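You operate a simulated robot arm through the tools that you are given. There is no shell and no other tool. Be economical: measure what you need, move in short steps, check, and stop when the job is done.

Carry out the task below with a simulated two-armed robot. There is one attempt and no reset: what you move stays moved.

## Task
Pull the dark sand out of the blue tray with the magnet and drop it into the beige tub.
Fine: take the tray out of the drying box on to the table before you use the magnet; magnet back in its stand; clear lid shut and latched again. Where these are worked on the way, their far stop is far enough and under half their travel is too little: clear lid.
Where things are to end (x, y in the base frame): blue tray within 60 mm of [420, -80].
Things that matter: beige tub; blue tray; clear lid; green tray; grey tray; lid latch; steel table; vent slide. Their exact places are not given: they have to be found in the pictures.

Only the result counts: the job must be done as asked and must still hold three seconds after the hand-in. Knocking over, shifting, dropping, spilling or breaking anything else fails it. Lids that push on must go on centred and level and be pressed home; caps that screw on are set level and turned clockwise until they are tight.

## Robot
Two 7-joint arms with two-finger parallel grippers on one trunk, on a base that drives. Base frame: it is fixed to the floor where the robot stands at the start and does not move with it; the origin is under the middle of the robot, x ahead of it, y to its left, z up. Units: mm, degrees, N and s.
The left shoulder is at the start at [50, 209, 1196], the right one opposite. With the tool pointing down near the work surface each hand reaches from about 100 to 880 mm from the robot's upright axis, wherever it stands, measured 20 degrees to its own side. Places, roughly: clear lid [700, -100, 800]; green tray [1000, 1250, 750]; grey tray [1000, 1000, 750]; lid latch [500, -200, 800]; steel table [700, 700, 700]; vent slide [500, 0, 800]. Payload 4.4 kg a hand.
The tool frame of a hand sits at the grasp point between the pads (the TCP): z along the fingers, y along the line on which they close. The tips reach 23 mm beyond it. Largest opening 94 mm; finger width 38, thickness 10; the body of the gripper, 54 by 96 mm, starts 39 mm behind the TCP.
Orientation is that of the tool frame in the base frame, as [roll, pitch, yaw] about the fixed x, y, z axes, in that order (R = Rz(yaw) Ry(pitch) Rx(roll)). With the fingers straight down and closing along the base's y, the tool's x points along the base's -x, its y along +y and its z along -z.

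## Interface
- The arms move only by the tool jog_arm. It takes "left_commands", "right_commands" or both (then of equal length, played together; a hand with none holds still); each is a list of rows, each an object of numbers (a shift or turn left out is 0, a gripper value left out holds the last): "claw": the finger opening in mm, from 0 to 94; "tx", "ty", "tz": the shift along the tool's x, y, z in mm; "rx", "ry", "rz": the turn, a rotation vector about the tool's x, y, z in degrees. In form: [{"claw": .., "tx": .., "ty": .., "tz": .., "rx": .., "ry": .., "rz": ..}, ...]. A call has 1 to 10 rows; each row shifts and turns the commanded pose from where the row before left it, along the tool's axes as they then stand. Each row takes 0.2 s and may step no farther than 50 mm and 8.6 degrees from the row before; otherwise, or with a gripper value out of range, the whole call is refused. Where a pose cannot be reached the arm comes as near as it can. A force on the tool above 90 N (or 10 N above the force at the start of the call, whichever is more), or a blocked arm, ends the call early, and 0.2 s more pass. The fingers move at their own pace (about 108 mm/s each) and stop on an object; they squeeze with about 26 N. The grip force told is the motor's: it shows also when the fingers shut on nothing. Time passes only in rows, and 0.2 s behind the last, so rows that do not move let the fingers close. It gives the time, the measured TCP pose, the force on the tool (base axes), the opening and the grip force at its end, in the units of the frame above (readings bear some noise), with the torque about the TCP (base axes, N m) and any sound that the robot's microphone picked up.
- Cameras (640 x 400 px; columns grow to the right, rows downward): "scene" is now at [152.7, -7.2, 1364.5]; the picture's right is [-0.07, -1.00, 0.00], its down [-0.58, 0.04, -0.81] and it looks along [0.81, -0.06, -0.59] (base axes); focal length 238 px, centre (320, 200). "left" rides on the left gripper at [87, -16, -74] in its tool frame; the picture's right is [0.18, 0.98, 0.00], its down [-0.58, 0.11, -0.81] and it looks along [-0.79, 0.15, 0.59] (tool axes); focal length 243 px, centre (320, 200). "right" rides on the right gripper at [86, 16, -74] in its tool frame; the picture's right is [-0.18, 0.98, 0.00], its down [-0.58, -0.11, -0.81] and it looks along [-0.79, -0.15, 0.59] (tool axes); focal length 243 px, centre (320, 200).
- capture(camera): a new picture of that camera. It takes no simulated time.
- lift_body(by): slides the trunk up (or, below 0, down) by that many mm; the arms and the scene camera ride with it, the base frame stays. It gives what a move gives, with no picture.
- drive_base(legs): drives the robot by 1 to 6 legs, each [ahead, left, turn to the left] in mm, mm and degrees, along the robot's own axes; the way and the turn of a leg run together, so that a leg with both is an arc; at most 1500 mm and 180 degrees a leg. The arms and the cameras ride along, it lands a little off, and it stops where it bumps. It gives what a move gives.
- aim_head(pan, tilt): turns the head with the scene camera to pan (to the left, within 80 degrees either way) and tilt (down, from -29 to 69), counted from straight ahead of the robot. It gives what a move gives.
- point_at(camera, pixels): for up to 12 pixels [column, row] of the newest picture of that camera ("zoom" is the newest enlarged one), the place [x, y, z] in the base frame of the surface seen there, good to about 2 mm. It takes no simulated time.
- enlarge(camera, box): a new picture of the part [left, top, right, bottom] of that camera's present view, enlarged. It takes no simulated time.
- job_done(): hands the job in; it is judged then, once.

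Work in short steps. Measure before you move; look again where a grasp or a placing could have gone wrong, and mend it. You have 80 turns and 58 pictures in all, those below and enlarged ones among them. Open the grippers and draw the arms clear of the work before you hand the job in, unless the task says otherwise; then end with one line.

The tools are called after ">>>" as a command line: name --argument value ..., lists and objects as JSON in quotes. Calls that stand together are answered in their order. jog_arm: Moves the arms, as the interface text tells. Its arguments: {"type":"object","properties":{"left_commands":{"type":"array","items":{"type":"object","properties":{"claw":{"type":"number"},"tx":{"type":"number"},"ty":{"type":"number"},"tz":{"type":"number"},"rx":{"type":"number"},"ry":{"type":"number"},"rz":{"type":"number"}}}},"right_commands":{"type":"array","items":{"type":"object","properties":{"claw":{"type":"number"},"tx":{"type":"number"},"ty":{"type":"number"},"tz":{"type":"number"},"rx":{"type":"number"},"ry":{"type":"number"},"rz":{"type":"number"}}}}},"required":[]} The other tools are called the same way: lift_body (by) slides the trunk up or down; drive_base (legs) drives the base; aim_head (pan, tilt) turns the head that bears the scene camera; capture (camera) takes a picture; point_at (camera, pixels) gives the place of the surface under pixels of a picture; enlarge (camera, box) takes an enlarged picture of a part of a camera's view; job_done () hands the job in.

At the start:

```text
clock: 0.0
left_position: [494.0, 131.9, 1211.0]
left_orientation: [179.9, 0.1, -179.9]
left_ft_force: [0.2, -0.5, 0.6]
left_wrist_torque: [0.01, -0.02, 0.0]
left_width: 94.1
left_grasp_force: 0.0
right_position: [456.0, -315.3, 1202.7]
right_orientation: [180.0, 0.0, -179.9]
right_ft_force: [-0.5, 0.9, -0.2]
right_wrist_torque: [0.0, -0.01, 0.01]
right_width: 94.0
right_grasp_force: 0.1
trunk travel left (down, up): [-275.0, 288.0]
robot x, y, heading: [1.0, 1.3, 0.1]
head pan, tilt: [-4.1, 35.9]
```

scene: 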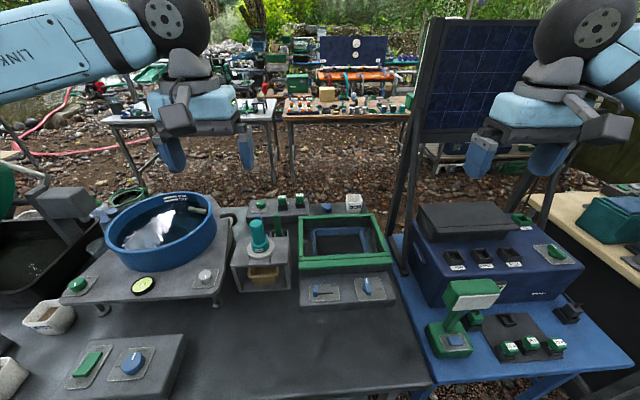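
right: 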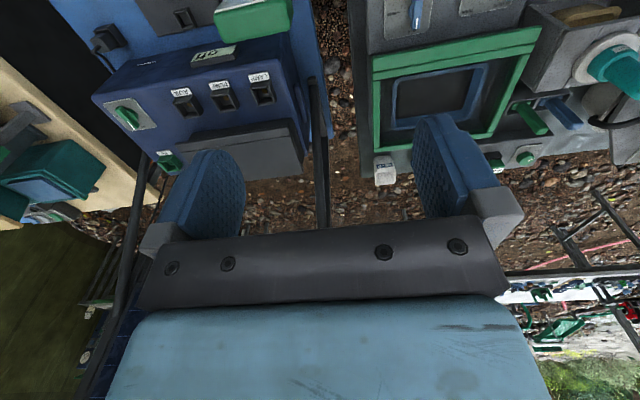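
left: 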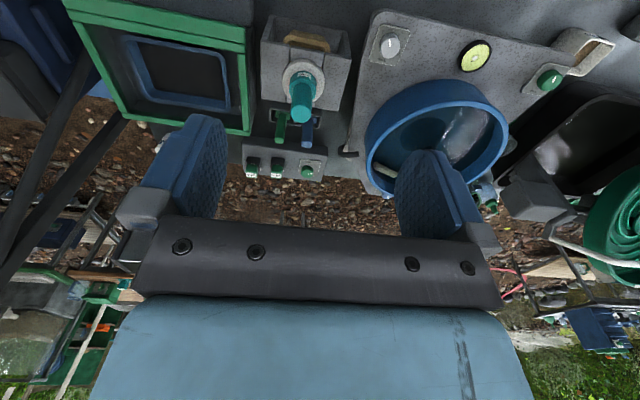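

The scene picture shows the green-framed drying box at about (345,245) with a tray in it, and a teal-handled thing in a stand at (258,240). I enlarge both regions.

>>> enlarge --camera "scene" --box '[220, 180, 420, 320]'

>>> enlarge --camera "scene" --box '[0, 180, 240, 400]'

>>> point_at --camera "scene" --pixels '[[258, 222], [258, 245], [300, 217], [382, 217], [300, 270], [392, 262], [345, 240], [318, 290], [368, 287], [262, 275], [48, 315], [320, 350]]'

```text
2.86 times, centred on (320, 250) of scene
```

zoom: 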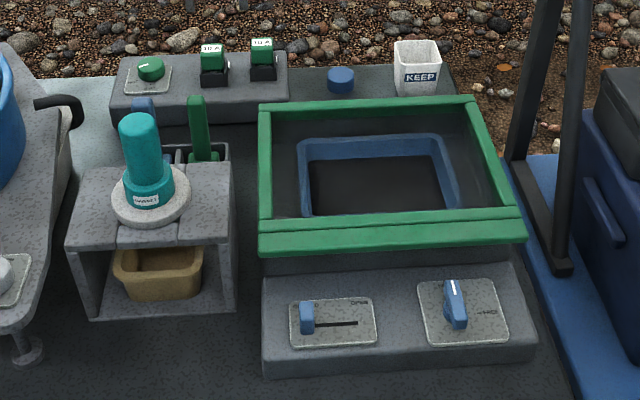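

```text
1.82 times, centred on (120, 290) of scene
```

zoom: 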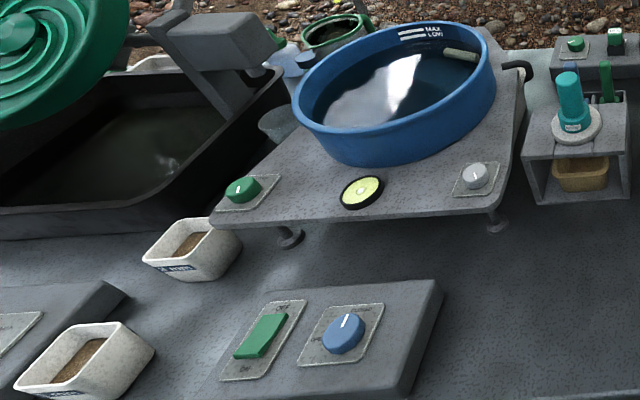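

```text
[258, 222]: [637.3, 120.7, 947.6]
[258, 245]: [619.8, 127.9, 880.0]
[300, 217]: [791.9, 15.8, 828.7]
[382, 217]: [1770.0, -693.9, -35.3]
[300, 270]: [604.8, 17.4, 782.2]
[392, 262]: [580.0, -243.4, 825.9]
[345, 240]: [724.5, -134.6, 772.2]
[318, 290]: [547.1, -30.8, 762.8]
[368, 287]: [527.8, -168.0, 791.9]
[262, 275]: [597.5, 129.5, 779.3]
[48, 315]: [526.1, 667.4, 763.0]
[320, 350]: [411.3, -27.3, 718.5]
```

The box has a green-rimmed clear lid, with a slide (zoom 307,318) and a knob (455,303) in front. The beige tub sits in the shelf under the magnet. I take closer looks at the labels and the magnet stand.

>>> enlarge --camera "scene" --box '[298, 260, 398, 315]'

>>> enlarge --camera "scene" --box '[225, 195, 305, 300]'

>>> enlarge --camera "right" --box '[340, 0, 640, 190]'

>>> point_at --camera "zoom" --pixels '[[80, 130], [400, 80], [420, 100], [50, 310], [340, 310], [250, 200], [190, 200], [300, 200], [250, 265], [250, 150], [70, 120], [420, 60]]'

```text
6.40 times, centred on (348, 288) of scene
```

zoom: 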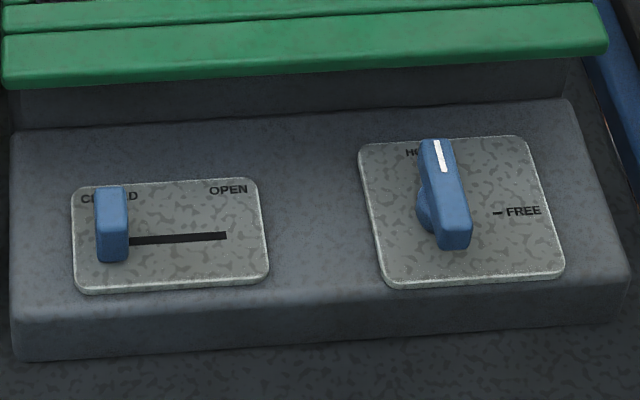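

```text
3.81 times, centred on (265, 248) of scene
```

zoom: 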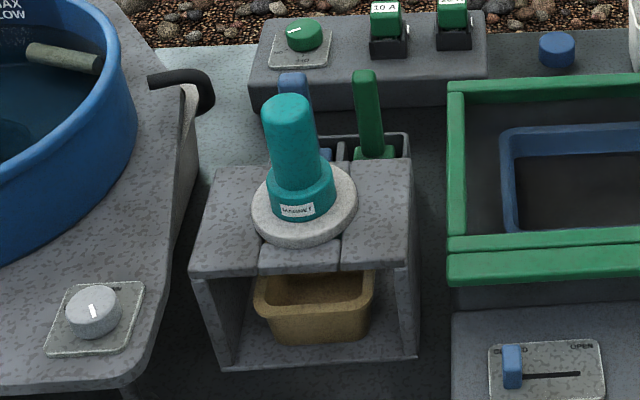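

```text
2.11 times, centred on (490, 95) of right
```

zoom: 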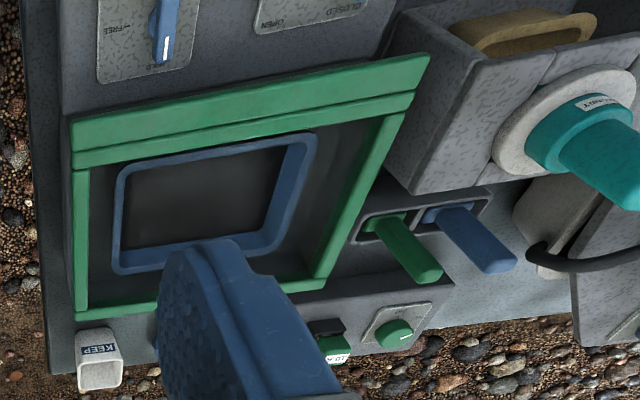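

```text
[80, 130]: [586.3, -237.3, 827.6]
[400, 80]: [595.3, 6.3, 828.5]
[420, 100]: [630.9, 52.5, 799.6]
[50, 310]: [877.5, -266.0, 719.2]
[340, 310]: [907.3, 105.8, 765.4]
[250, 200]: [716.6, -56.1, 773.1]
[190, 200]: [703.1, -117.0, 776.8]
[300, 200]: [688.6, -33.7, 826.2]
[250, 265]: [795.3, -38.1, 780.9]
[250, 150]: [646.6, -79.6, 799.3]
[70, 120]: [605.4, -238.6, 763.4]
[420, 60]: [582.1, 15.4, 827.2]
```

The latch knob (zoom 445,195) stands at HOLD and needs turning clockwise to FREE; the slide stands at CLOSED. I measure the knob, slide, magnet and tub.

>>> point_at --camera "scene" --pixels '[[366, 280.5], [367.5, 286], [369.5, 291], [369, 294], [360, 298], [380, 297], [345, 299], [350, 253], [350, 262], [316, 286], [333, 276]]'

>>> enlarge --camera "left" --box '[220, 0, 370, 190]'

>>> point_at --camera "zoom" --pixels '[[320, 60], [320, 30], [320, 90], [250, 60], [400, 60], [300, 160], [340, 200], [310, 150], [290, 240], [250, 200], [330, 250], [400, 200]]'

```text
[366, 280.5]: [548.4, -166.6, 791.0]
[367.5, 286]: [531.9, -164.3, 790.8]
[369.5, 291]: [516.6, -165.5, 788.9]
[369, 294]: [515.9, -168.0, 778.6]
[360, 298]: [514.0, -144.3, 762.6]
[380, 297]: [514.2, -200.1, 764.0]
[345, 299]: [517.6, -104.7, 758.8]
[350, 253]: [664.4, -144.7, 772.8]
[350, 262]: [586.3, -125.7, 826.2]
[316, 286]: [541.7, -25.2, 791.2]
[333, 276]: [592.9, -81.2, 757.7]
```

```text
2.11 times, centred on (295, 95) of left
```

zoom: 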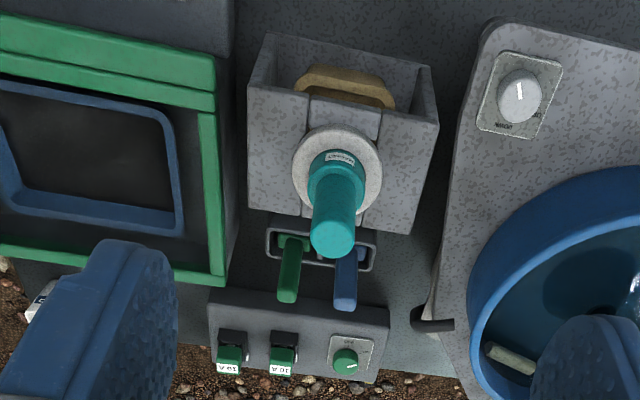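

```text
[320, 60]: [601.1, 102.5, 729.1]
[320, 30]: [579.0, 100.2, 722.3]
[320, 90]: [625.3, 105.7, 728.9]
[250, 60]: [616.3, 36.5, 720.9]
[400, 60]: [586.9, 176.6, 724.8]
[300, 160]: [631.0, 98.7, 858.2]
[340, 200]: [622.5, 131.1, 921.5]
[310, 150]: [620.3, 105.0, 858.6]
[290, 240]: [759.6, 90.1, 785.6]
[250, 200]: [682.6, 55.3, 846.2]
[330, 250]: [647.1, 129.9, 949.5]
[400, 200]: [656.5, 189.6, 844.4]
```

I bring the right hand above the latch knob, whose centre measures about (531,-167) with its top at z 791.

>>> jog_arm --right_commands '[{"tx": -9.4, "ty": 18.5, "tz": 41, "claw": 60}, {"tx": -9.4, "ty": 18.5, "tz": 41}, {"tx": -9.4, "ty": 18.5, "tz": 41}, {"tx": -9.4, "ty": 18.5, "tz": 41}, {"tx": -9.4, "ty": 18.5, "tz": 41}, {"tx": -9.4, "ty": 18.5, "tz": 41}, {"tx": -9.4, "ty": 18.5, "tz": 41}, {"tx": -9.4, "ty": 18.5, "tz": 41}, {}]'

>>> capture --camera "right"

```text
clock: 2.0
left_position: [493.4, 131.6, 1210.0]
left_orientation: [180.0, -0.1, -179.9]
left_ft_force: [0.4, -0.8, -0.1]
left_wrist_torque: [0.0, 0.03, 0.04]
left_width: 94.1
left_grasp_force: 0.1
right_position: [534.4, -166.9, 872.6]
right_orientation: [180.0, 0.0, 180.0]
right_ft_force: [-0.6, 0.3, 0.5]
right_wrist_torque: [0.0, 0.03, -0.02]
right_width: 59.8
right_grasp_force: 0.0
trunk travel left (down, up): [-275.0, 288.0]
robot x, y, heading: [2.5, -1.4, 0.2]
head pan, tilt: [-4.1, 35.9]
```

```text
48 pictures are left
```

right: 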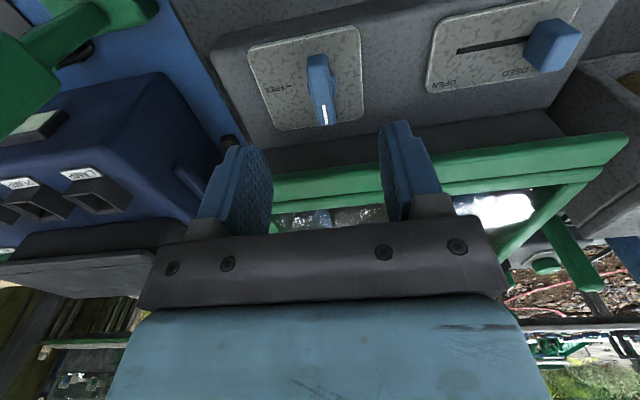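

The knob shows at (320,90); I measure it and the slide precisely.

>>> point_at --camera "right" --pixels '[[316, 58], [322, 85], [327, 118], [308, 80], [334, 80], [553, 35], [545, 62], [290, 110]]'

```text
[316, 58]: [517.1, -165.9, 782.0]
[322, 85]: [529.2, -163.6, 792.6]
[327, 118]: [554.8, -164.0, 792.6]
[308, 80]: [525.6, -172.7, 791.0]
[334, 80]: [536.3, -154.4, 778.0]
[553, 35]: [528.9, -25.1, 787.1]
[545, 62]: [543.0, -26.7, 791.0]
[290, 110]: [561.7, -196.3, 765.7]
```

Bar spans x 514–555 at y −165. I descend to z 791 and close on it.

>>> jog_arm --right_commands '[{"tx": 0, "ty": 1.5, "tz": 30}, {"tz": 30}, {"tz": 20}, {"claw": 0}, {}, {}]'

```text
clock: 3.4
left_position: [494.6, 131.2, 1210.1]
left_orientation: [179.9, 0.0, -179.9]
left_ft_force: [0.5, 0.2, 0.0]
left_wrist_torque: [0.0, -0.01, 0.0]
left_width: 93.9
left_grasp_force: 0.1
right_position: [534.6, -165.3, 794.0]
right_orientation: [180.0, 0.0, 179.9]
right_ft_force: [0.6, -14.0, 0.0]
right_wrist_torque: [-0.16, -0.43, -0.1]
right_width: 21.4
right_grasp_force: 45.0
trunk travel left (down, up): [-275.0, 288.0]
robot x, y, heading: [-1.2, 5.3, 0.2]
head pan, tilt: [-4.1, 35.9]
```

The knob is held at 21 mm width with a mild side force. I turn it clockwise toward FREE.

>>> jog_arm --right_commands '[{"ty": -1.5}, {"rz": 8.2}, {"rz": 8.2}, {"rz": 8.2}, {"rz": 8.2}, {"rz": 8.2}]'

```text
clock: 4.8
left_position: [497.5, 135.4, 1207.2]
left_orientation: [-179.7, -0.4, -179.9]
left_ft_force: [0.4, 0.2, 0.2]
left_wrist_torque: [0.0, 0.0, 0.0]
left_width: 94.1
left_grasp_force: 0.0
right_position: [536.4, -162.3, 794.3]
right_orientation: [-180.0, -0.2, 139.1]
right_ft_force: [40.5, 40.0, -20.3]
right_wrist_torque: [-0.05, -1.21, 0.26]
right_width: 21.9
right_grasp_force: 44.2
trunk travel left (down, up): [-275.0, 288.0]
robot x, y, heading: [-1.8, -1.0, -0.1]
head pan, tilt: [-4.1, 35.9]
```

The force is along the tool's +y, about 57 N. I relieve it by shifting that way and carry on turning.

>>> jog_arm --right_commands '[{"ty": 2}, {"ty": 1}]'

>>> capture --camera "right"

```text
clock: 5.4
left_position: [497.8, 134.3, 1207.6]
left_orientation: [-179.8, -0.2, -179.9]
left_ft_force: [-0.4, 0.6, -0.1]
left_wrist_torque: [-0.01, 0.0, 0.01]
left_width: 94.2
left_grasp_force: 0.1
right_position: [536.8, -163.7, 793.1]
right_orientation: [-179.9, -0.2, 139.0]
right_ft_force: [37.8, 34.6, -12.0]
right_wrist_torque: [1.44, -0.22, 0.25]
right_width: 21.4
right_grasp_force: 45.2
trunk travel left (down, up): [-275.0, 288.0]
robot x, y, heading: [0.2, 3.3, 0.0]
head pan, tilt: [-4.1, 35.9]
```

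```text
47 pictures are left
```

right: 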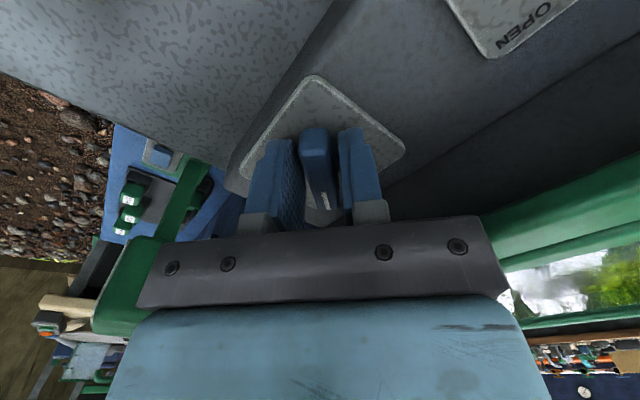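

The knob has turned with the hand. I continue the remaining ~49°.

>>> jog_arm --right_commands '[{"rz": 8.2, "ty": 1}, {"rz": 8.2}, {"rz": 8.2}, {"rz": 8.2}, {"rz": 8.2}, {"rz": 8.2}]'

```text
clock: 6.8
left_position: [499.6, 134.3, 1207.9]
left_orientation: [-179.9, -0.3, -179.9]
left_ft_force: [0.4, -0.7, 0.3]
left_wrist_torque: [-0.03, -0.01, -0.02]
left_width: 94.2
left_grasp_force: 0.1
right_position: [539.0, -162.3, 793.8]
right_orientation: [179.9, -0.2, 89.7]
right_ft_force: [65.8, 31.2, -10.9]
right_wrist_torque: [0.53, -1.13, 0.63]
right_width: 21.8
right_grasp_force: 45.0
trunk travel left (down, up): [-275.0, 288.0]
robot x, y, heading: [-0.2, 2.0, -0.1]
head pan, tilt: [-4.1, 35.9]
```

Turned 90°. I open the fingers, rise a little and check the pointer.

>>> jog_arm --right_commands '[{"claw": 60}, {}, {"tz": -30}, {"tz": -40}]'

>>> capture --camera "right"

```text
clock: 7.8
left_position: [494.3, 133.6, 1210.0]
left_orientation: [-180.0, 0.0, -179.9]
left_ft_force: [-0.4, 0.1, 0.2]
left_wrist_torque: [-0.03, -0.03, 0.0]
left_width: 94.2
left_grasp_force: 0.0
right_position: [534.0, -163.5, 864.7]
right_orientation: [179.9, 0.0, 89.8]
right_ft_force: [0.5, -0.2, -0.1]
right_wrist_torque: [0.0, 0.01, -0.05]
right_width: 59.8
right_grasp_force: 0.2
trunk travel left (down, up): [-275.0, 288.0]
robot x, y, heading: [0.9, -3.7, -0.0]
head pan, tilt: [-4.1, 35.9]
```

```text
46 pictures are left
```

right: 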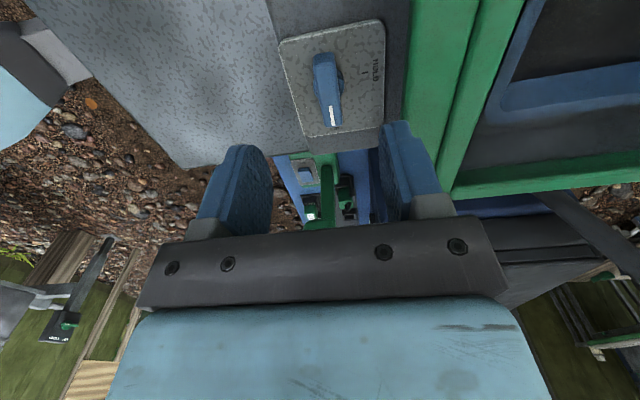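

The latch points to FREE. Now I look closely at the lid's front lip and hinge side.

>>> jog_arm --right_commands '[{"tx": 40, "tz": -20}, {"tx": 45}, {"tx": 45}]'

>>> enlarge --camera "scene" --box '[290, 200, 410, 275]'

>>> point_at --camera "zoom" --pixels '[[320, 264], [320, 275], [320, 284], [320, 292], [320, 305], [320, 318], [320, 330], [320, 345], [60, 80], [480, 80], [480, 300], [320, 85]]'

```text
clock: 8.6
left_position: [494.5, 133.5, 1210.1]
left_orientation: [-179.9, 0.0, -179.9]
left_ft_force: [0.1, -0.2, 0.2]
left_wrist_torque: [-0.02, 0.02, 0.0]
left_width: 94.0
left_grasp_force: 0.1
right_position: [534.8, -31.3, 885.0]
right_orientation: [180.0, 0.2, 89.8]
right_ft_force: [0.1, 1.3, 0.1]
right_wrist_torque: [-0.03, 0.01, 0.01]
right_width: 59.9
right_grasp_force: 0.0
trunk travel left (down, up): [-275.0, 288.0]
robot x, y, heading: [2.1, 4.3, 0.0]
head pan, tilt: [-4.1, 35.9]
```

```text
5.33 times, centred on (350, 238) of scene
```

zoom: 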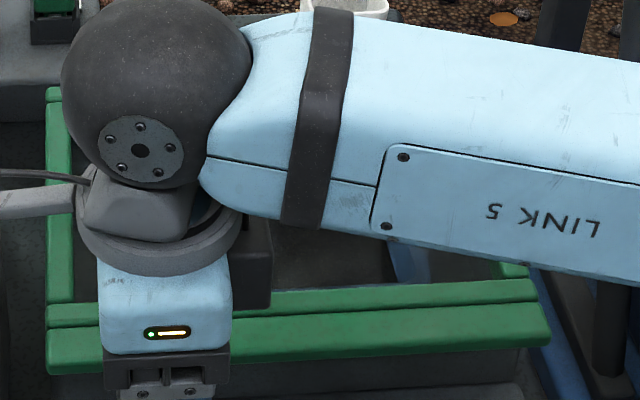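

```text
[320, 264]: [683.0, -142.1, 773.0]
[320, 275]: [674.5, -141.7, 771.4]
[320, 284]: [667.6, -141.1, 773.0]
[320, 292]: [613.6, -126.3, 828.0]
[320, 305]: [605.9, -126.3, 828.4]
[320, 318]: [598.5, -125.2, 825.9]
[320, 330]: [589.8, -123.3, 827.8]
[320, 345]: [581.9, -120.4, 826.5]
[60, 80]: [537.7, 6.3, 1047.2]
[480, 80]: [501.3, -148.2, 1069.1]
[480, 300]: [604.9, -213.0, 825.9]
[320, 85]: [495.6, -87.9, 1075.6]
```

The hand stands left of where I want it. The lip spans x 578–605 with its top at 827, and the wall below is at x 593. I move the right hand in front of the lip at y −105 and tilt the fingers forward to pinch it.

>>> jog_arm --right_commands '[{"tx": -37, "ty": -30, "claw": 50}, {"tx": -37, "ty": -30}, {"rx": -8.3, "ty": -10}, {"rx": -8.3}, {"rx": -8.3}, {"rx": -8.3}, {"rx": -8.3}, {"rx": -8.3}, {"rx": -8.3}, {"rx": -8.3}]'

>>> capture --camera "right"

>>> capture --camera "scene"

```text
clock: 10.8
left_position: [492.9, 132.8, 1209.8]
left_orientation: [180.0, 0.0, -179.9]
left_ft_force: [0.9, -0.2, 0.5]
left_wrist_torque: [-0.04, 0.0, -0.02]
left_width: 94.2
left_grasp_force: 0.1
right_position: [465.6, -106.9, 886.4]
right_orientation: [113.6, 0.2, 89.5]
right_ft_force: [0.6, -0.1, -0.4]
right_wrist_torque: [0.02, 0.03, -0.03]
right_width: 50.1
right_grasp_force: 0.1
trunk travel left (down, up): [-275.0, 288.0]
robot x, y, heading: [-0.2, 0.3, -0.1]
head pan, tilt: [-4.1, 35.9]
```

```text
44 pictures are left
```

right: 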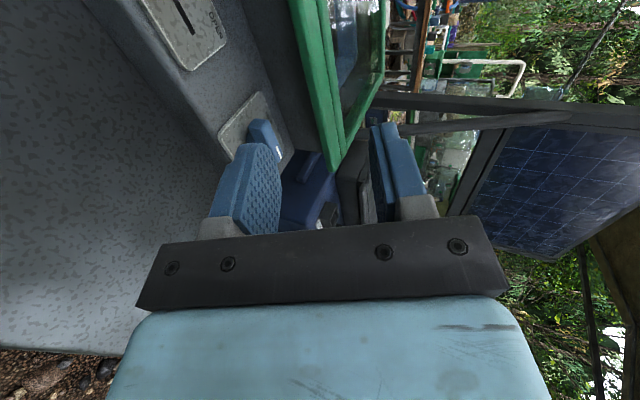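

```text
43 pictures are left
```

scene: 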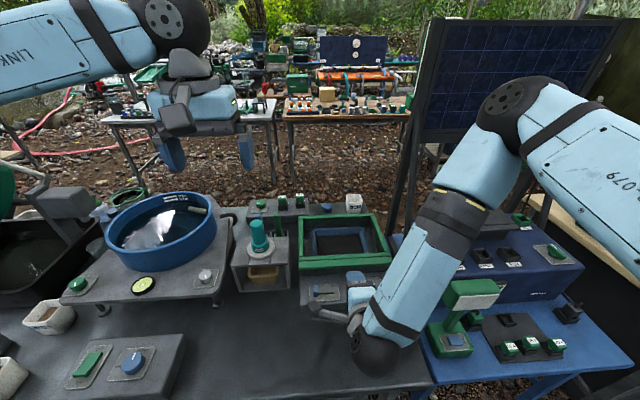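

The wrist and forearm hang low on the right. I measure their clearance over the table, the green instrument and the lip's section.

>>> point_at --camera "scene" --pixels '[[375, 365], [375, 345], [420, 290], [440, 250], [470, 290], [450, 335], [345, 268], [345, 320]]'

>>> point_at --camera "right" --pixels '[[320, 75], [300, 75], [322, 110], [312, 75], [306, 20], [320, 20], [290, 20], [336, 150], [345, 140]]'

>>> enlarge --camera "right" --box '[250, 0, 410, 180]'

```text
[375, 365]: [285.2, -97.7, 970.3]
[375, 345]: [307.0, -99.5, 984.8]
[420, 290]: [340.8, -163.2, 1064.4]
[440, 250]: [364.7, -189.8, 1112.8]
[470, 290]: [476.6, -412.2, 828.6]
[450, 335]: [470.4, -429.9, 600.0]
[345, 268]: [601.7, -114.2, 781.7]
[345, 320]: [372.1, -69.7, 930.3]
```

```text
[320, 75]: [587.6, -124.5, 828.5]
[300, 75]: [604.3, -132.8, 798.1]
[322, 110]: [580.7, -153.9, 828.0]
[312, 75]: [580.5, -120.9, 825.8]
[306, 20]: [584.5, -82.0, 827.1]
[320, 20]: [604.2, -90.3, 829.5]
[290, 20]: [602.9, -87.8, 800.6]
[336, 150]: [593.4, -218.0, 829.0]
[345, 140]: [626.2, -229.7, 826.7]
```

```text
2.22 times, centred on (330, 90) of right
```

zoom: 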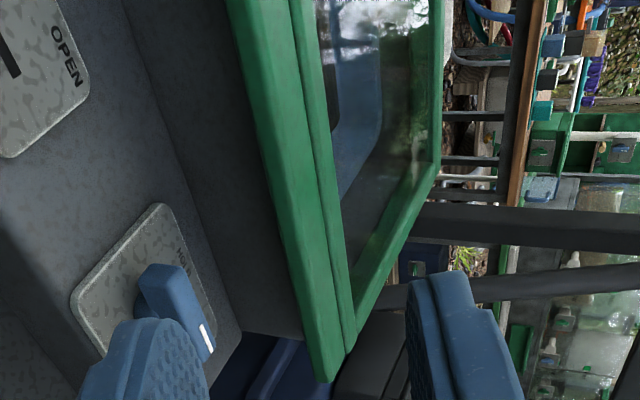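

The wall under the lip is at x≈604, so the lip overhangs about 25 mm. I tilt a further 10°, lower, and move forward so the fingers straddle the lip.

>>> jog_arm --right_commands '[{"rx": -5}, {"rx": -5}, {"ty": -35}, {"tz": 40}, {"tz": 40}, {"tz": 30}, {}]'

>>> capture --camera "right"

```text
clock: 12.4
left_position: [493.8, 132.1, 1210.6]
left_orientation: [-179.9, 0.0, -179.9]
left_ft_force: [-0.3, 0.8, 0.6]
left_wrist_torque: [0.01, 0.0, 0.01]
left_width: 94.0
left_grasp_force: 0.0
right_position: [550.7, -44.3, 872.4]
right_orientation: [103.8, 0.1, 89.5]
right_ft_force: [-0.2, 0.6, 0.9]
right_wrist_torque: [-0.02, -0.01, 0.01]
right_width: 50.1
right_grasp_force: 0.0
right hand out of reach, approached as far as the arm can: row 1, 2, 3, 4, 5, 6
trunk travel left (down, up): [-275.0, 288.0]
robot x, y, heading: [4.8, 2.1, 0.0]
head pan, tilt: [-4.1, 35.9]
```

```text
41 pictures are left
```

right: 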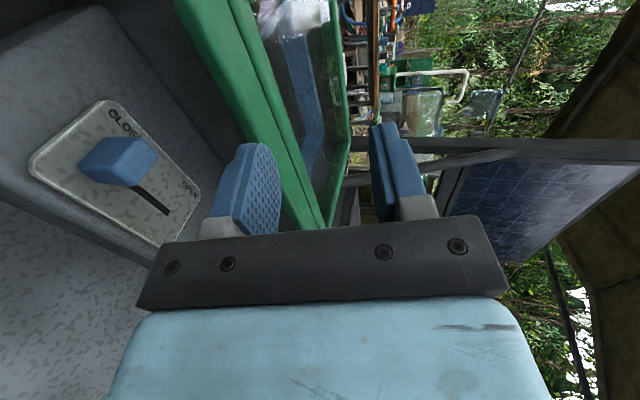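

That pose is out of reach with the trunk this high. I back the hand off and up, then lower the trunk 150 mm to ease the forward-pointing posture.

>>> jog_arm --right_commands '[{"tz": -40}, {"tz": -40}, {"tz": -40}, {"ty": 40, "tz": -10}, {"ty": 40, "tz": -10}, {"ty": 40, "tz": -10}, {"ty": 40, "tz": -10}, {}]'

>>> lift_body --by -150

>>> capture --camera "scene"

```text
clock: 14.2
left_position: [494.1, 133.4, 1210.3]
left_orientation: [-179.9, 0.0, -179.8]
left_ft_force: [0.1, 0.7, -0.7]
left_wrist_torque: [-0.02, 0.03, 0.01]
left_width: 94.0
left_grasp_force: 0.0
right_position: [432.7, -41.6, 1063.1]
right_orientation: [103.5, 0.0, 89.8]
right_ft_force: [-0.1, 0.4, -0.5]
right_wrist_torque: [-0.02, -0.02, 0.02]
right_width: 49.9
right_grasp_force: 0.0
trunk travel left (down, up): [-275.0, 288.0]
robot x, y, heading: [1.4, -1.0, 0.1]
head pan, tilt: [-4.1, 35.9]
```

```text
clock: 15.9
left_position: [493.2, 131.8, 1060.8]
left_orientation: [179.9, 0.0, -179.9]
left_ft_force: [0.8, 0.2, -0.2]
left_wrist_torque: [0.02, -0.01, 0.02]
left_width: 93.9
left_grasp_force: 0.0
right_position: [431.5, -42.0, 914.4]
right_orientation: [103.6, 0.0, 89.8]
right_ft_force: [-0.6, -0.3, -1.0]
right_wrist_torque: [-0.01, -0.01, 0.03]
right_width: 50.0
right_grasp_force: 0.1
trunk travel left (down, up): [-125.0, 438.0]
robot x, y, heading: [-0.4, 2.5, 0.1]
head pan, tilt: [-4.1, 35.9]
```

```text
40 pictures are left
```

scene: 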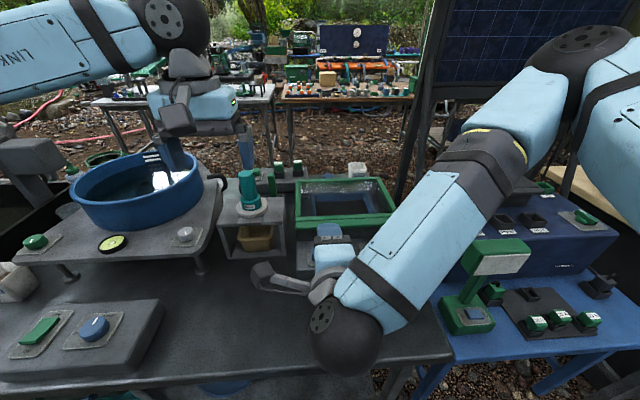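

Trunk is down. Now I shift to y −105, lower, and come forward in steps.

>>> jog_arm --right_commands '[{"tx": -32}, {"tx": -31}, {"ty": -27}, {"ty": -27}, {"tz": 40}, {"tz": 40}, {"tz": 30}, {}]'

```text
clock: 17.8
left_position: [494.7, 133.0, 1059.7]
left_orientation: [-180.0, 0.0, -179.9]
left_ft_force: [-0.3, 0.3, -0.2]
left_wrist_torque: [0.01, 0.0, -0.01]
left_width: 93.9
left_grasp_force: 0.1
right_position: [525.9, -106.1, 835.2]
right_orientation: [103.5, 0.0, 89.8]
right_ft_force: [0.1, -0.2, 0.1]
right_wrist_torque: [-0.01, -0.02, -0.01]
right_width: 49.9
right_grasp_force: 0.0
trunk travel left (down, up): [-125.0, 438.0]
robot x, y, heading: [3.4, 0.9, 0.2]
head pan, tilt: [-4.1, 35.9]
```

Reached as commanded. I go 50 mm further forward and look at the lip between the fingers.

>>> jog_arm --right_commands '[{"tz": 26}, {"tz": 25}, {}]'

>>> capture --camera "right"

```text
clock: 18.6
left_position: [493.2, 133.4, 1060.8]
left_orientation: [180.0, -0.1, -179.9]
left_ft_force: [0.3, -0.6, 0.1]
left_wrist_torque: [0.01, 0.0, -0.02]
left_width: 94.0
left_grasp_force: 0.1
right_position: [573.5, -103.7, 823.8]
right_orientation: [103.8, 0.1, 89.4]
right_ft_force: [-0.2, -0.6, -0.3]
right_wrist_torque: [0.02, 0.0, -0.01]
right_width: 50.1
right_grasp_force: 0.0
trunk travel left (down, up): [-125.0, 438.0]
robot x, y, heading: [2.4, -2.4, 0.3]
head pan, tilt: [-4.1, 35.9]
```

```text
39 pictures are left
```

right: 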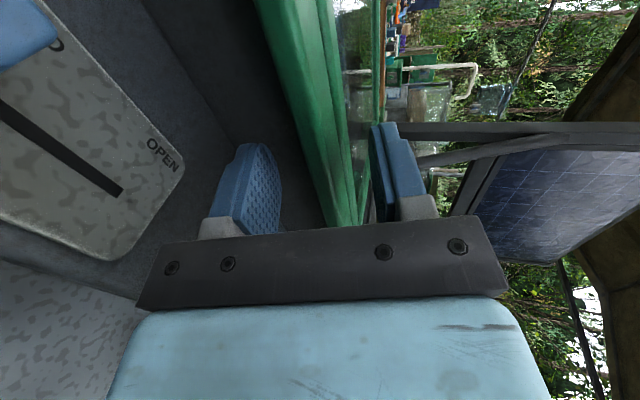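

The lip lies between the fingers. I close on it.

>>> jog_arm --right_commands '[{"claw": 20}, {"claw": 0}, {}, {}]'

```text
clock: 19.6
left_position: [492.9, 131.8, 1060.5]
left_orientation: [179.9, -0.1, -179.9]
left_ft_force: [0.3, -0.3, 0.0]
left_wrist_torque: [0.01, 0.02, -0.01]
left_width: 93.8
left_grasp_force: 0.1
right_position: [575.0, -105.0, 825.6]
right_orientation: [103.6, 0.0, 89.4]
right_ft_force: [9.9, -1.3, 12.8]
right_wrist_torque: [-0.64, -1.0, 0.16]
right_width: 15.2
right_grasp_force: 45.3
trunk travel left (down, up): [-125.0, 438.0]
robot x, y, heading: [-1.0, -0.4, 0.2]
head pan, tilt: [-4.1, 35.9]
```

Gripped at 15 mm. I lift the lid along its arc (hinge assumed near x 800, z 822) for two rows and check.

>>> jog_arm --right_commands '[{"ty": 15.6, "tz": -3, "rx": 4}, {"ty": 15.6, "tz": -3, "rx": 4}, {"ty": 15.6, "tz": -3, "rx": 4}]'

```text
clock: 20.4
left_position: [495.1, 133.9, 1060.5]
left_orientation: [-179.9, -0.1, -179.9]
left_ft_force: [-0.2, 0.5, -0.5]
left_wrist_torque: [0.0, 0.0, 0.02]
left_width: 93.9
left_grasp_force: 0.0
right_position: [582.0, -105.4, 871.5]
right_orientation: [115.6, -0.1, 90.0]
right_ft_force: [16.8, 3.4, -0.9]
right_wrist_torque: [-0.5, -0.89, 0.85]
right_width: 15.7
right_grasp_force: 45.2
trunk travel left (down, up): [-125.0, 438.0]
robot x, y, heading: [0.5, -1.7, 0.0]
head pan, tilt: [-4.1, 35.9]
```

The lid follows with low force. I continue the arc.

>>> jog_arm --right_commands '[{"ty": 31, "tz": -4.6, "rx": 8}, {"ty": 31, "tz": -4.6, "rx": 8}, {"ty": 31, "tz": -4.6, "rx": 8}, {"ty": 31, "tz": -4.6, "rx": 8}]'

```text
clock: 21.4
left_position: [492.7, 134.1, 1060.2]
left_orientation: [179.9, 0.0, -179.9]
left_ft_force: [-1.3, -0.2, -0.2]
left_wrist_torque: [-0.01, 0.01, 0.02]
left_width: 94.1
left_grasp_force: 0.1
right_position: [642.4, -103.8, 979.1]
right_orientation: [147.6, 0.0, 89.9]
right_ft_force: [2.3, 5.0, 3.8]
right_wrist_torque: [-0.9, -1.01, 0.42]
right_width: 15.4
right_grasp_force: 44.4
trunk travel left (down, up): [-125.0, 438.0]
robot x, y, heading: [1.3, -2.0, 0.1]
head pan, tilt: [-4.1, 35.9]
```

At 44°, forces are low and the geometry fits. I continue to about 92°.

>>> jog_arm --right_commands '[{"ty": 31, "tz": -4.6, "rx": 8}, {"ty": 31, "tz": -4.6, "rx": 8}, {"ty": 31, "tz": -4.6, "rx": 8}, {"ty": 31, "tz": -4.6, "rx": 8}, {"ty": 31, "tz": -4.6, "rx": 8}, {"ty": 31, "tz": -4.6, "rx": 8}]'

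>>> capture --camera "scene"

```text
clock: 22.8
left_position: [493.3, 133.6, 1060.6]
left_orientation: [-180.0, 0.2, -180.0]
left_ft_force: [-0.2, -0.2, -0.2]
left_wrist_torque: [0.01, -0.04, -0.03]
left_width: 93.7
left_grasp_force: 0.1
right_position: [780.6, -102.8, 1048.3]
right_orientation: [-164.6, 0.1, 90.0]
right_ft_force: [-1.3, 6.8, -2.1]
right_wrist_torque: [-1.07, -0.58, -0.82]
right_width: 17.2
right_grasp_force: 44.8
right hand out of reach, approached as far as the arm can: row 6
trunk travel left (down, up): [-125.0, 438.0]
robot x, y, heading: [1.7, -0.9, 0.1]
head pan, tilt: [-4.1, 35.9]
```

```text
38 pictures are left
```

scene: 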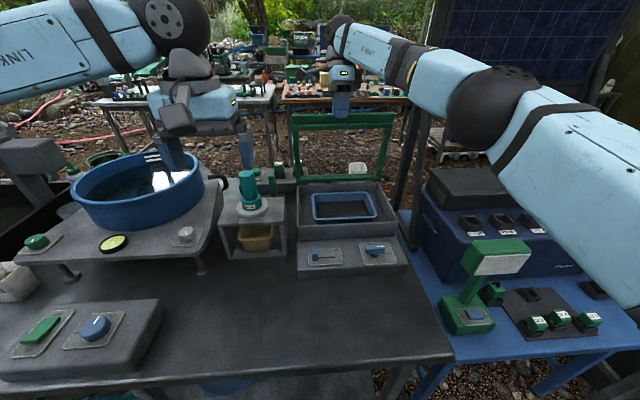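

The lid is at about 88° and the arm is at its reach limit. I drive 40 mm ahead so the hand carries the lid past vertical.

>>> drive_base --legs '[[40, 0, 0]]'

>>> enlarge --camera "scene" --box '[260, 60, 440, 280]'

```text
clock: 23.6
left_position: [500.6, 132.0, 1063.8]
left_orientation: [179.9, 0.3, 179.9]
left_ft_force: [-0.6, 0.5, 1.5]
left_wrist_torque: [-0.01, 0.01, -0.01]
left_width: 94.0
left_grasp_force: 0.2
right_position: [783.3, -101.8, 1054.0]
right_orientation: [-163.4, 0.1, 90.4]
right_ft_force: [-35.2, -1.4, 14.2]
right_wrist_torque: [-0.29, 0.69, -1.43]
right_width: 14.5
right_grasp_force: 44.8
trunk travel left (down, up): [-125.0, 438.0]
robot x, y, heading: [11.6, 2.4, -0.3]
head pan, tilt: [-4.1, 35.9]
stopped in leg 1: the force on the tool passed its limit at 126 N (the readings are from after the stop); the commanded pose is now the measured one
```

```text
1.82 times, centred on (350, 170) of scene
```

zoom: 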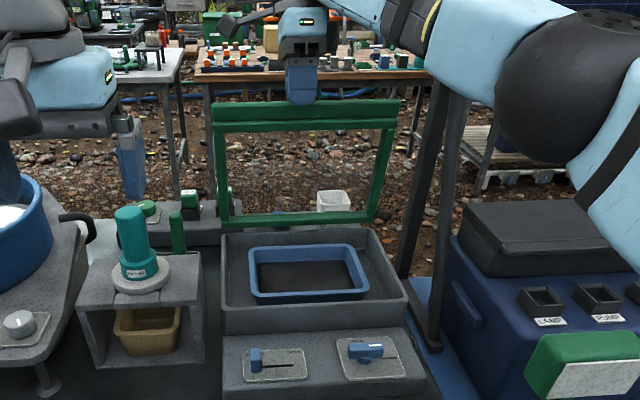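

The force limit says the lid is at its far stop. I open the fingers a little to see whether it stays.

>>> jog_arm --right_commands '[{"claw": 50}, {}, {}]'

>>> capture --camera "right"

```text
clock: 24.4
left_position: [506.1, 133.4, 1060.2]
left_orientation: [-180.0, 0.0, 180.0]
left_ft_force: [0.2, -0.6, 1.1]
left_wrist_torque: [-0.02, 0.0, -0.01]
left_width: 94.1
left_grasp_force: 0.1
right_position: [789.6, -101.0, 1046.3]
right_orientation: [-163.1, 0.1, 90.2]
right_ft_force: [-0.7, -0.2, 0.5]
right_wrist_torque: [0.03, -0.02, 0.03]
right_width: 49.8
right_grasp_force: 0.0
trunk travel left (down, up): [-125.0, 438.0]
robot x, y, heading: [10.5, -0.8, -0.1]
head pan, tilt: [-4.1, 35.9]
```

```text
36 pictures are left
```

right: 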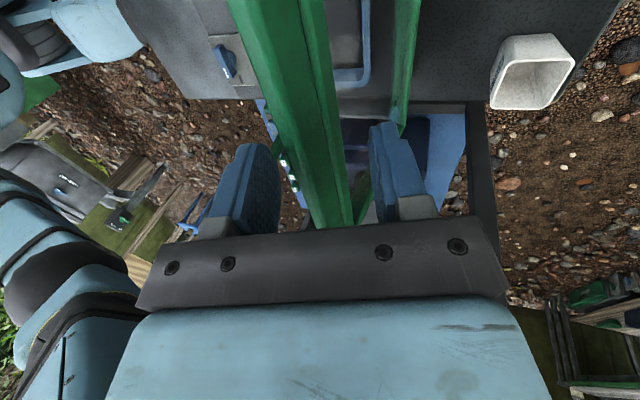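

The lid stays upright unheld. I withdraw the hand straight up, then back toward the robot, and picture the tray.

>>> jog_arm --right_commands '[{"tz": -29, "ty": -8.5}, {"tz": -29, "ty": -8.5}, {"tz": -10, "ty": -40, "rx": -4}, {"ty": -45, "rx": -4}, {"ty": -45, "rx": -4}, {"ty": -45, "rx": -4}, {"ty": -45}, {"ty": -45}, {}]'

>>> enlarge --camera "scene" --box '[220, 100, 420, 280]'

>>> point_at --camera "zoom" --pixels '[[290, 180], [296, 207], [300, 255], [395, 178], [420, 200], [490, 245], [490, 225], [445, 170], [400, 250], [390, 215], [460, 215], [350, 290]]'

```text
clock: 26.4
left_position: [507.7, 131.8, 1059.7]
left_orientation: [180.0, 0.1, -180.0]
left_ft_force: [-0.4, 0.4, -1.6]
left_wrist_torque: [-0.01, 0.01, -0.01]
left_width: 93.8
left_grasp_force: 0.0
right_position: [521.7, -97.2, 1130.1]
right_orientation: [-179.2, 0.2, 90.3]
right_ft_force: [0.0, -0.1, 0.4]
right_wrist_torque: [0.01, -0.01, 0.01]
right_width: 50.0
right_grasp_force: 0.1
right hand out of reach, approached as far as the arm can: row 2
trunk travel left (down, up): [-125.0, 438.0]
robot x, y, heading: [12.9, 0.2, 0.1]
head pan, tilt: [-4.1, 35.9]
```

```text
2.22 times, centred on (320, 190) of scene
```

zoom: 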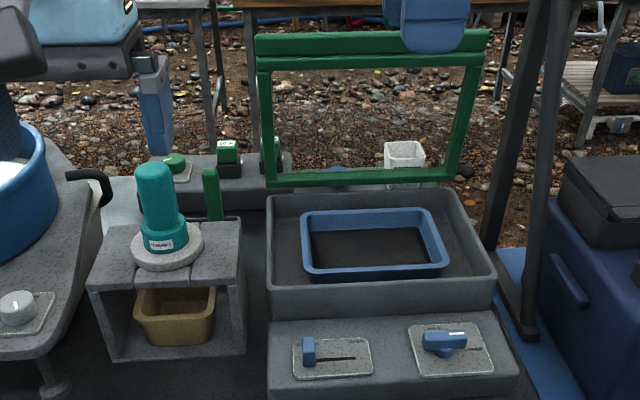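

```text
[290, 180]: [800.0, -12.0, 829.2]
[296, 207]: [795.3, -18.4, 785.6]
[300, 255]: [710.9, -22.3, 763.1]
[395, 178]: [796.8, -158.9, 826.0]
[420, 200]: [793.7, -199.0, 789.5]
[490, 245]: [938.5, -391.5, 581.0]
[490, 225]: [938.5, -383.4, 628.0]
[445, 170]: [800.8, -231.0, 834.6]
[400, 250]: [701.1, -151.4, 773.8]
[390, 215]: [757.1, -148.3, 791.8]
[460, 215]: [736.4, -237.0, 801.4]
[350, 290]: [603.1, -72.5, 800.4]
```

The lid stands open. I measure the tray's rim corners, its floor and box floor.

>>> point_at --camera "zoom" --pixels '[[304, 214], [432, 209], [307, 274], [446, 267], [370, 212], [375, 273], [375, 278], [305, 245], [440, 238], [370, 250], [290, 270], [460, 262]]'

>>> enlarge --camera "scene" --box '[300, 175, 390, 235]'

```text
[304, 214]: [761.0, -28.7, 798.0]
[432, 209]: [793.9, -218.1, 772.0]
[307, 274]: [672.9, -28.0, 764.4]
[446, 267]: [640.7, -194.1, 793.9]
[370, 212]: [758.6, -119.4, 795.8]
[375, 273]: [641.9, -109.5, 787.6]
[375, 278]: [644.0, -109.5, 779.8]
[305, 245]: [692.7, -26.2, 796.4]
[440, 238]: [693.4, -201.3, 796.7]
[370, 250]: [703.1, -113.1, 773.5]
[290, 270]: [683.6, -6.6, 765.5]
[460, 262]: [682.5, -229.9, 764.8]
```

```text
6.67 times, centred on (345, 205) of scene
```

zoom: 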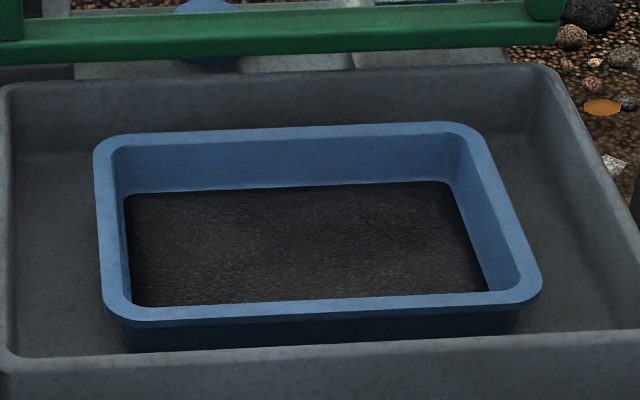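

Tray: rim x 637–762, y −201…−27, z 797; sand at about 773. I'll carry it level with both hands pinching the side rims. First both hands go above, with the right one turned back to closing along y.

>>> jog_arm --left_commands '[{"claw": 24}, {}, {"tx": -38}, {"tx": -38}, {"tx": -38}, {"tx": -38}, {"tx": -38}, {"ty": -41}, {"ty": -41}, {"ty": -41}]' --right_commands '[{"tx": -50, "claw": 30}, {"tx": -50}, {"rz": -8.2}, {"rz": -8.2}, {"rz": -8.2}, {"rz": -8.2}, {"rz": -8.2}, {"rz": -8.2}, {"rz": -8.2}, {"rz": -8.2}]'

>>> point_at --camera "zoom" --pixels '[[104, 230], [112, 230], [10, 230], [25, 230], [515, 230], [530, 245], [507, 240], [600, 230]]'

```text
clock: 28.6
left_position: [698.0, 6.9, 1059.8]
left_orientation: [179.9, 0.1, -179.9]
left_ft_force: [0.0, -0.4, -0.1]
left_wrist_torque: [0.02, 0.01, -0.01]
left_width: 24.2
left_grasp_force: 0.0
right_position: [521.5, -200.3, 1131.1]
right_orientation: [-179.6, -0.8, 156.0]
right_ft_force: [-0.6, -0.7, 0.0]
right_wrist_torque: [-0.03, 0.01, 0.03]
right_width: 30.0
right_grasp_force: 0.0
trunk travel left (down, up): [-125.0, 438.0]
robot x, y, heading: [12.0, -3.0, -0.1]
head pan, tilt: [-4.1, 35.9]
```

```text
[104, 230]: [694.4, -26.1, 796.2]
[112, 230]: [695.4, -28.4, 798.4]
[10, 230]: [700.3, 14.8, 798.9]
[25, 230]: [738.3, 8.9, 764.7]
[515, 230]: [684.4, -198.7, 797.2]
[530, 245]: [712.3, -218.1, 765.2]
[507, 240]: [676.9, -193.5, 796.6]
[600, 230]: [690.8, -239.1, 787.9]
```

Next I finish aligning and bring both hands above the rims at z ≈ 870.

>>> jog_arm --left_commands '[{"ty": -18.5}, {"ty": -19}, {}, {}, {}, {"tz": 38}, {"tz": 38}, {"tz": 38}, {"tz": 38}, {"tz": 38}]' --right_commands '[{"rz": -8}, {"rz": -8}, {"rz": -8, "ry": 0.6}, {"tx": -45}, {"tx": -45}, {"tx": -45, "tz": 20}, {"tx": -43, "tz": 20}, {"tz": 49}, {"tz": 49}, {"tz": 49}]'

```text
clock: 30.8
left_position: [699.2, -28.2, 866.1]
left_orientation: [180.0, -0.1, -180.0]
left_ft_force: [0.4, 1.2, -0.2]
left_wrist_torque: [-0.02, 0.04, 0.01]
left_width: 23.8
left_grasp_force: 0.1
right_position: [697.2, -201.4, 936.8]
right_orientation: [180.0, -1.5, 180.0]
right_ft_force: [-0.4, 0.5, 0.3]
right_wrist_torque: [0.0, 0.02, -0.01]
right_width: 30.4
right_grasp_force: 0.1
trunk travel left (down, up): [-125.0, 438.0]
robot x, y, heading: [13.1, -2.4, -0.2]
head pan, tilt: [-4.1, 35.9]
```

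Right pitch is −1.5°, so I correct that, shift to the rim lines and lower the right hand to match, then look.

>>> jog_arm --left_commands '[{"ty": -2}, {}, {}]' --right_commands '[{"ry": -1.5, "ty": 4, "tz": 33}, {"tz": 34}, {}]'

>>> capture --camera "right"

>>> capture --camera "left"

```text
clock: 31.6
left_position: [697.5, -28.8, 868.7]
left_orientation: [179.9, 0.1, 180.0]
left_ft_force: [0.6, -0.2, 0.4]
left_wrist_torque: [0.02, 0.0, 0.01]
left_width: 23.9
left_grasp_force: 0.1
right_position: [691.1, -196.2, 874.3]
right_orientation: [-179.9, 0.0, 179.9]
right_ft_force: [-0.1, 0.5, 0.3]
right_wrist_torque: [-0.06, -0.02, -0.02]
right_width: 30.1
right_grasp_force: 0.0
trunk travel left (down, up): [-125.0, 438.0]
robot x, y, heading: [11.3, 0.2, 0.1]
head pan, tilt: [-4.1, 35.9]
```

```text
33 pictures are left
```

right: 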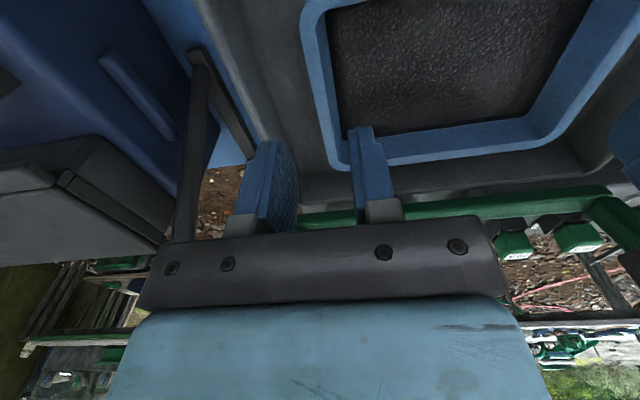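

```text
32 pictures are left
```

left: 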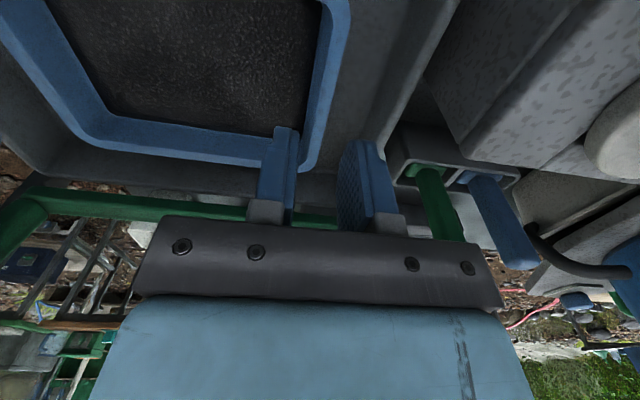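

I measure the rim positions in both pictures.

>>> point_at --camera "right" --pixels '[[310, 40], [320, 40], [328, 100], [338, 140], [400, 155], [345, 60], [380, 60], [280, 120]]'

>>> point_at --camera "left" --pixels '[[343, 30], [330, 40], [320, 120], [310, 160], [260, 60], [380, 100], [300, 70]]'

```text
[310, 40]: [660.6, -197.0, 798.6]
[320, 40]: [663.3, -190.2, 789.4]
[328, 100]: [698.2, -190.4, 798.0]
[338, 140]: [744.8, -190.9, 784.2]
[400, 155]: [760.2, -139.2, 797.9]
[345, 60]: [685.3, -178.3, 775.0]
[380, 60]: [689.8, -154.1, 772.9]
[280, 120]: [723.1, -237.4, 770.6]
```

```text
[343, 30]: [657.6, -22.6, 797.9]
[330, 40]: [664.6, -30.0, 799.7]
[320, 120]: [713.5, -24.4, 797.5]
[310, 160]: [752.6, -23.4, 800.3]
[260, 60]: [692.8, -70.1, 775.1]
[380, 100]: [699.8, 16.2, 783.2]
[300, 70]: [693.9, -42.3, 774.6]
```

Rim mid-lines: left y −27, right y −195. I open a bit wider and descend to TCP z 803, then close both.

>>> jog_arm --left_commands '[{"claw": 38, "ty": 1.5}, {"tz": 22}, {"tz": 22}, {"tz": 22}, {}, {"claw": 0}, {}, {}]' --right_commands '[{"claw": 38, "ty": 1, "tx": -7}, {"tz": 24}, {"tz": 24}, {"tz": 23}, {}, {"claw": 0}, {}, {}]'

```text
clock: 33.4
left_position: [696.3, -26.5, 804.1]
left_orientation: [-180.0, -0.1, -180.0]
left_ft_force: [1.4, -5.9, 1.8]
left_wrist_torque: [-0.53, -0.05, -0.01]
left_width: 5.0
left_grasp_force: 25.5
right_position: [700.7, -192.0, 802.8]
right_orientation: [-179.9, 0.0, 180.0]
right_ft_force: [-1.8, 6.1, 1.3]
right_wrist_torque: [0.59, -0.16, 0.17]
right_width: 5.1
right_grasp_force: 25.9
trunk travel left (down, up): [-125.0, 438.0]
robot x, y, heading: [7.9, 0.4, 0.1]
head pan, tilt: [-4.1, 35.9]
```

Both hands hold the 5 mm walls. I lift together 100 mm slowly.

>>> jog_arm --left_commands '[{"tz": -10}, {"tz": -15}, {"tz": -25}, {"tz": -25}, {"tz": -25}, {}]' --right_commands '[{"tz": -10}, {"tz": -15}, {"tz": -25}, {"tz": -25}, {"tz": -25}, {}]'

>>> capture --camera "scene"

```text
clock: 34.8
left_position: [695.5, -28.8, 903.3]
left_orientation: [-180.0, 0.0, 179.9]
left_ft_force: [-0.5, 0.5, -0.1]
left_wrist_torque: [0.03, 0.04, -0.01]
left_width: 0.0
left_grasp_force: 26.5
right_position: [700.8, -194.7, 901.9]
right_orientation: [-179.9, -0.1, 179.9]
right_ft_force: [-0.1, -0.2, 0.3]
right_wrist_torque: [-0.01, 0.0, 0.03]
right_width: 0.2
right_grasp_force: 25.9
trunk travel left (down, up): [-125.0, 438.0]
robot x, y, heading: [12.4, 2.8, 0.0]
head pan, tilt: [-4.1, 35.9]
```

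```text
31 pictures are left
```

scene: 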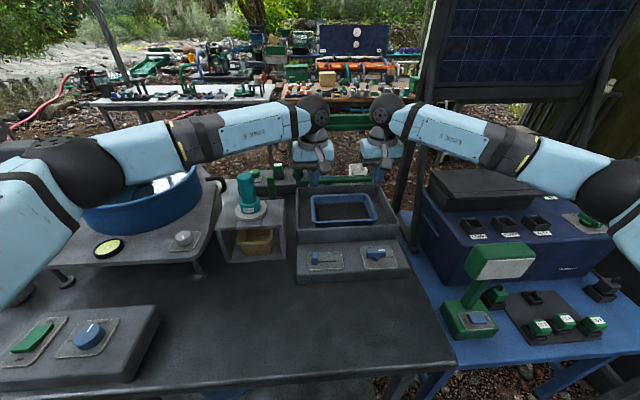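

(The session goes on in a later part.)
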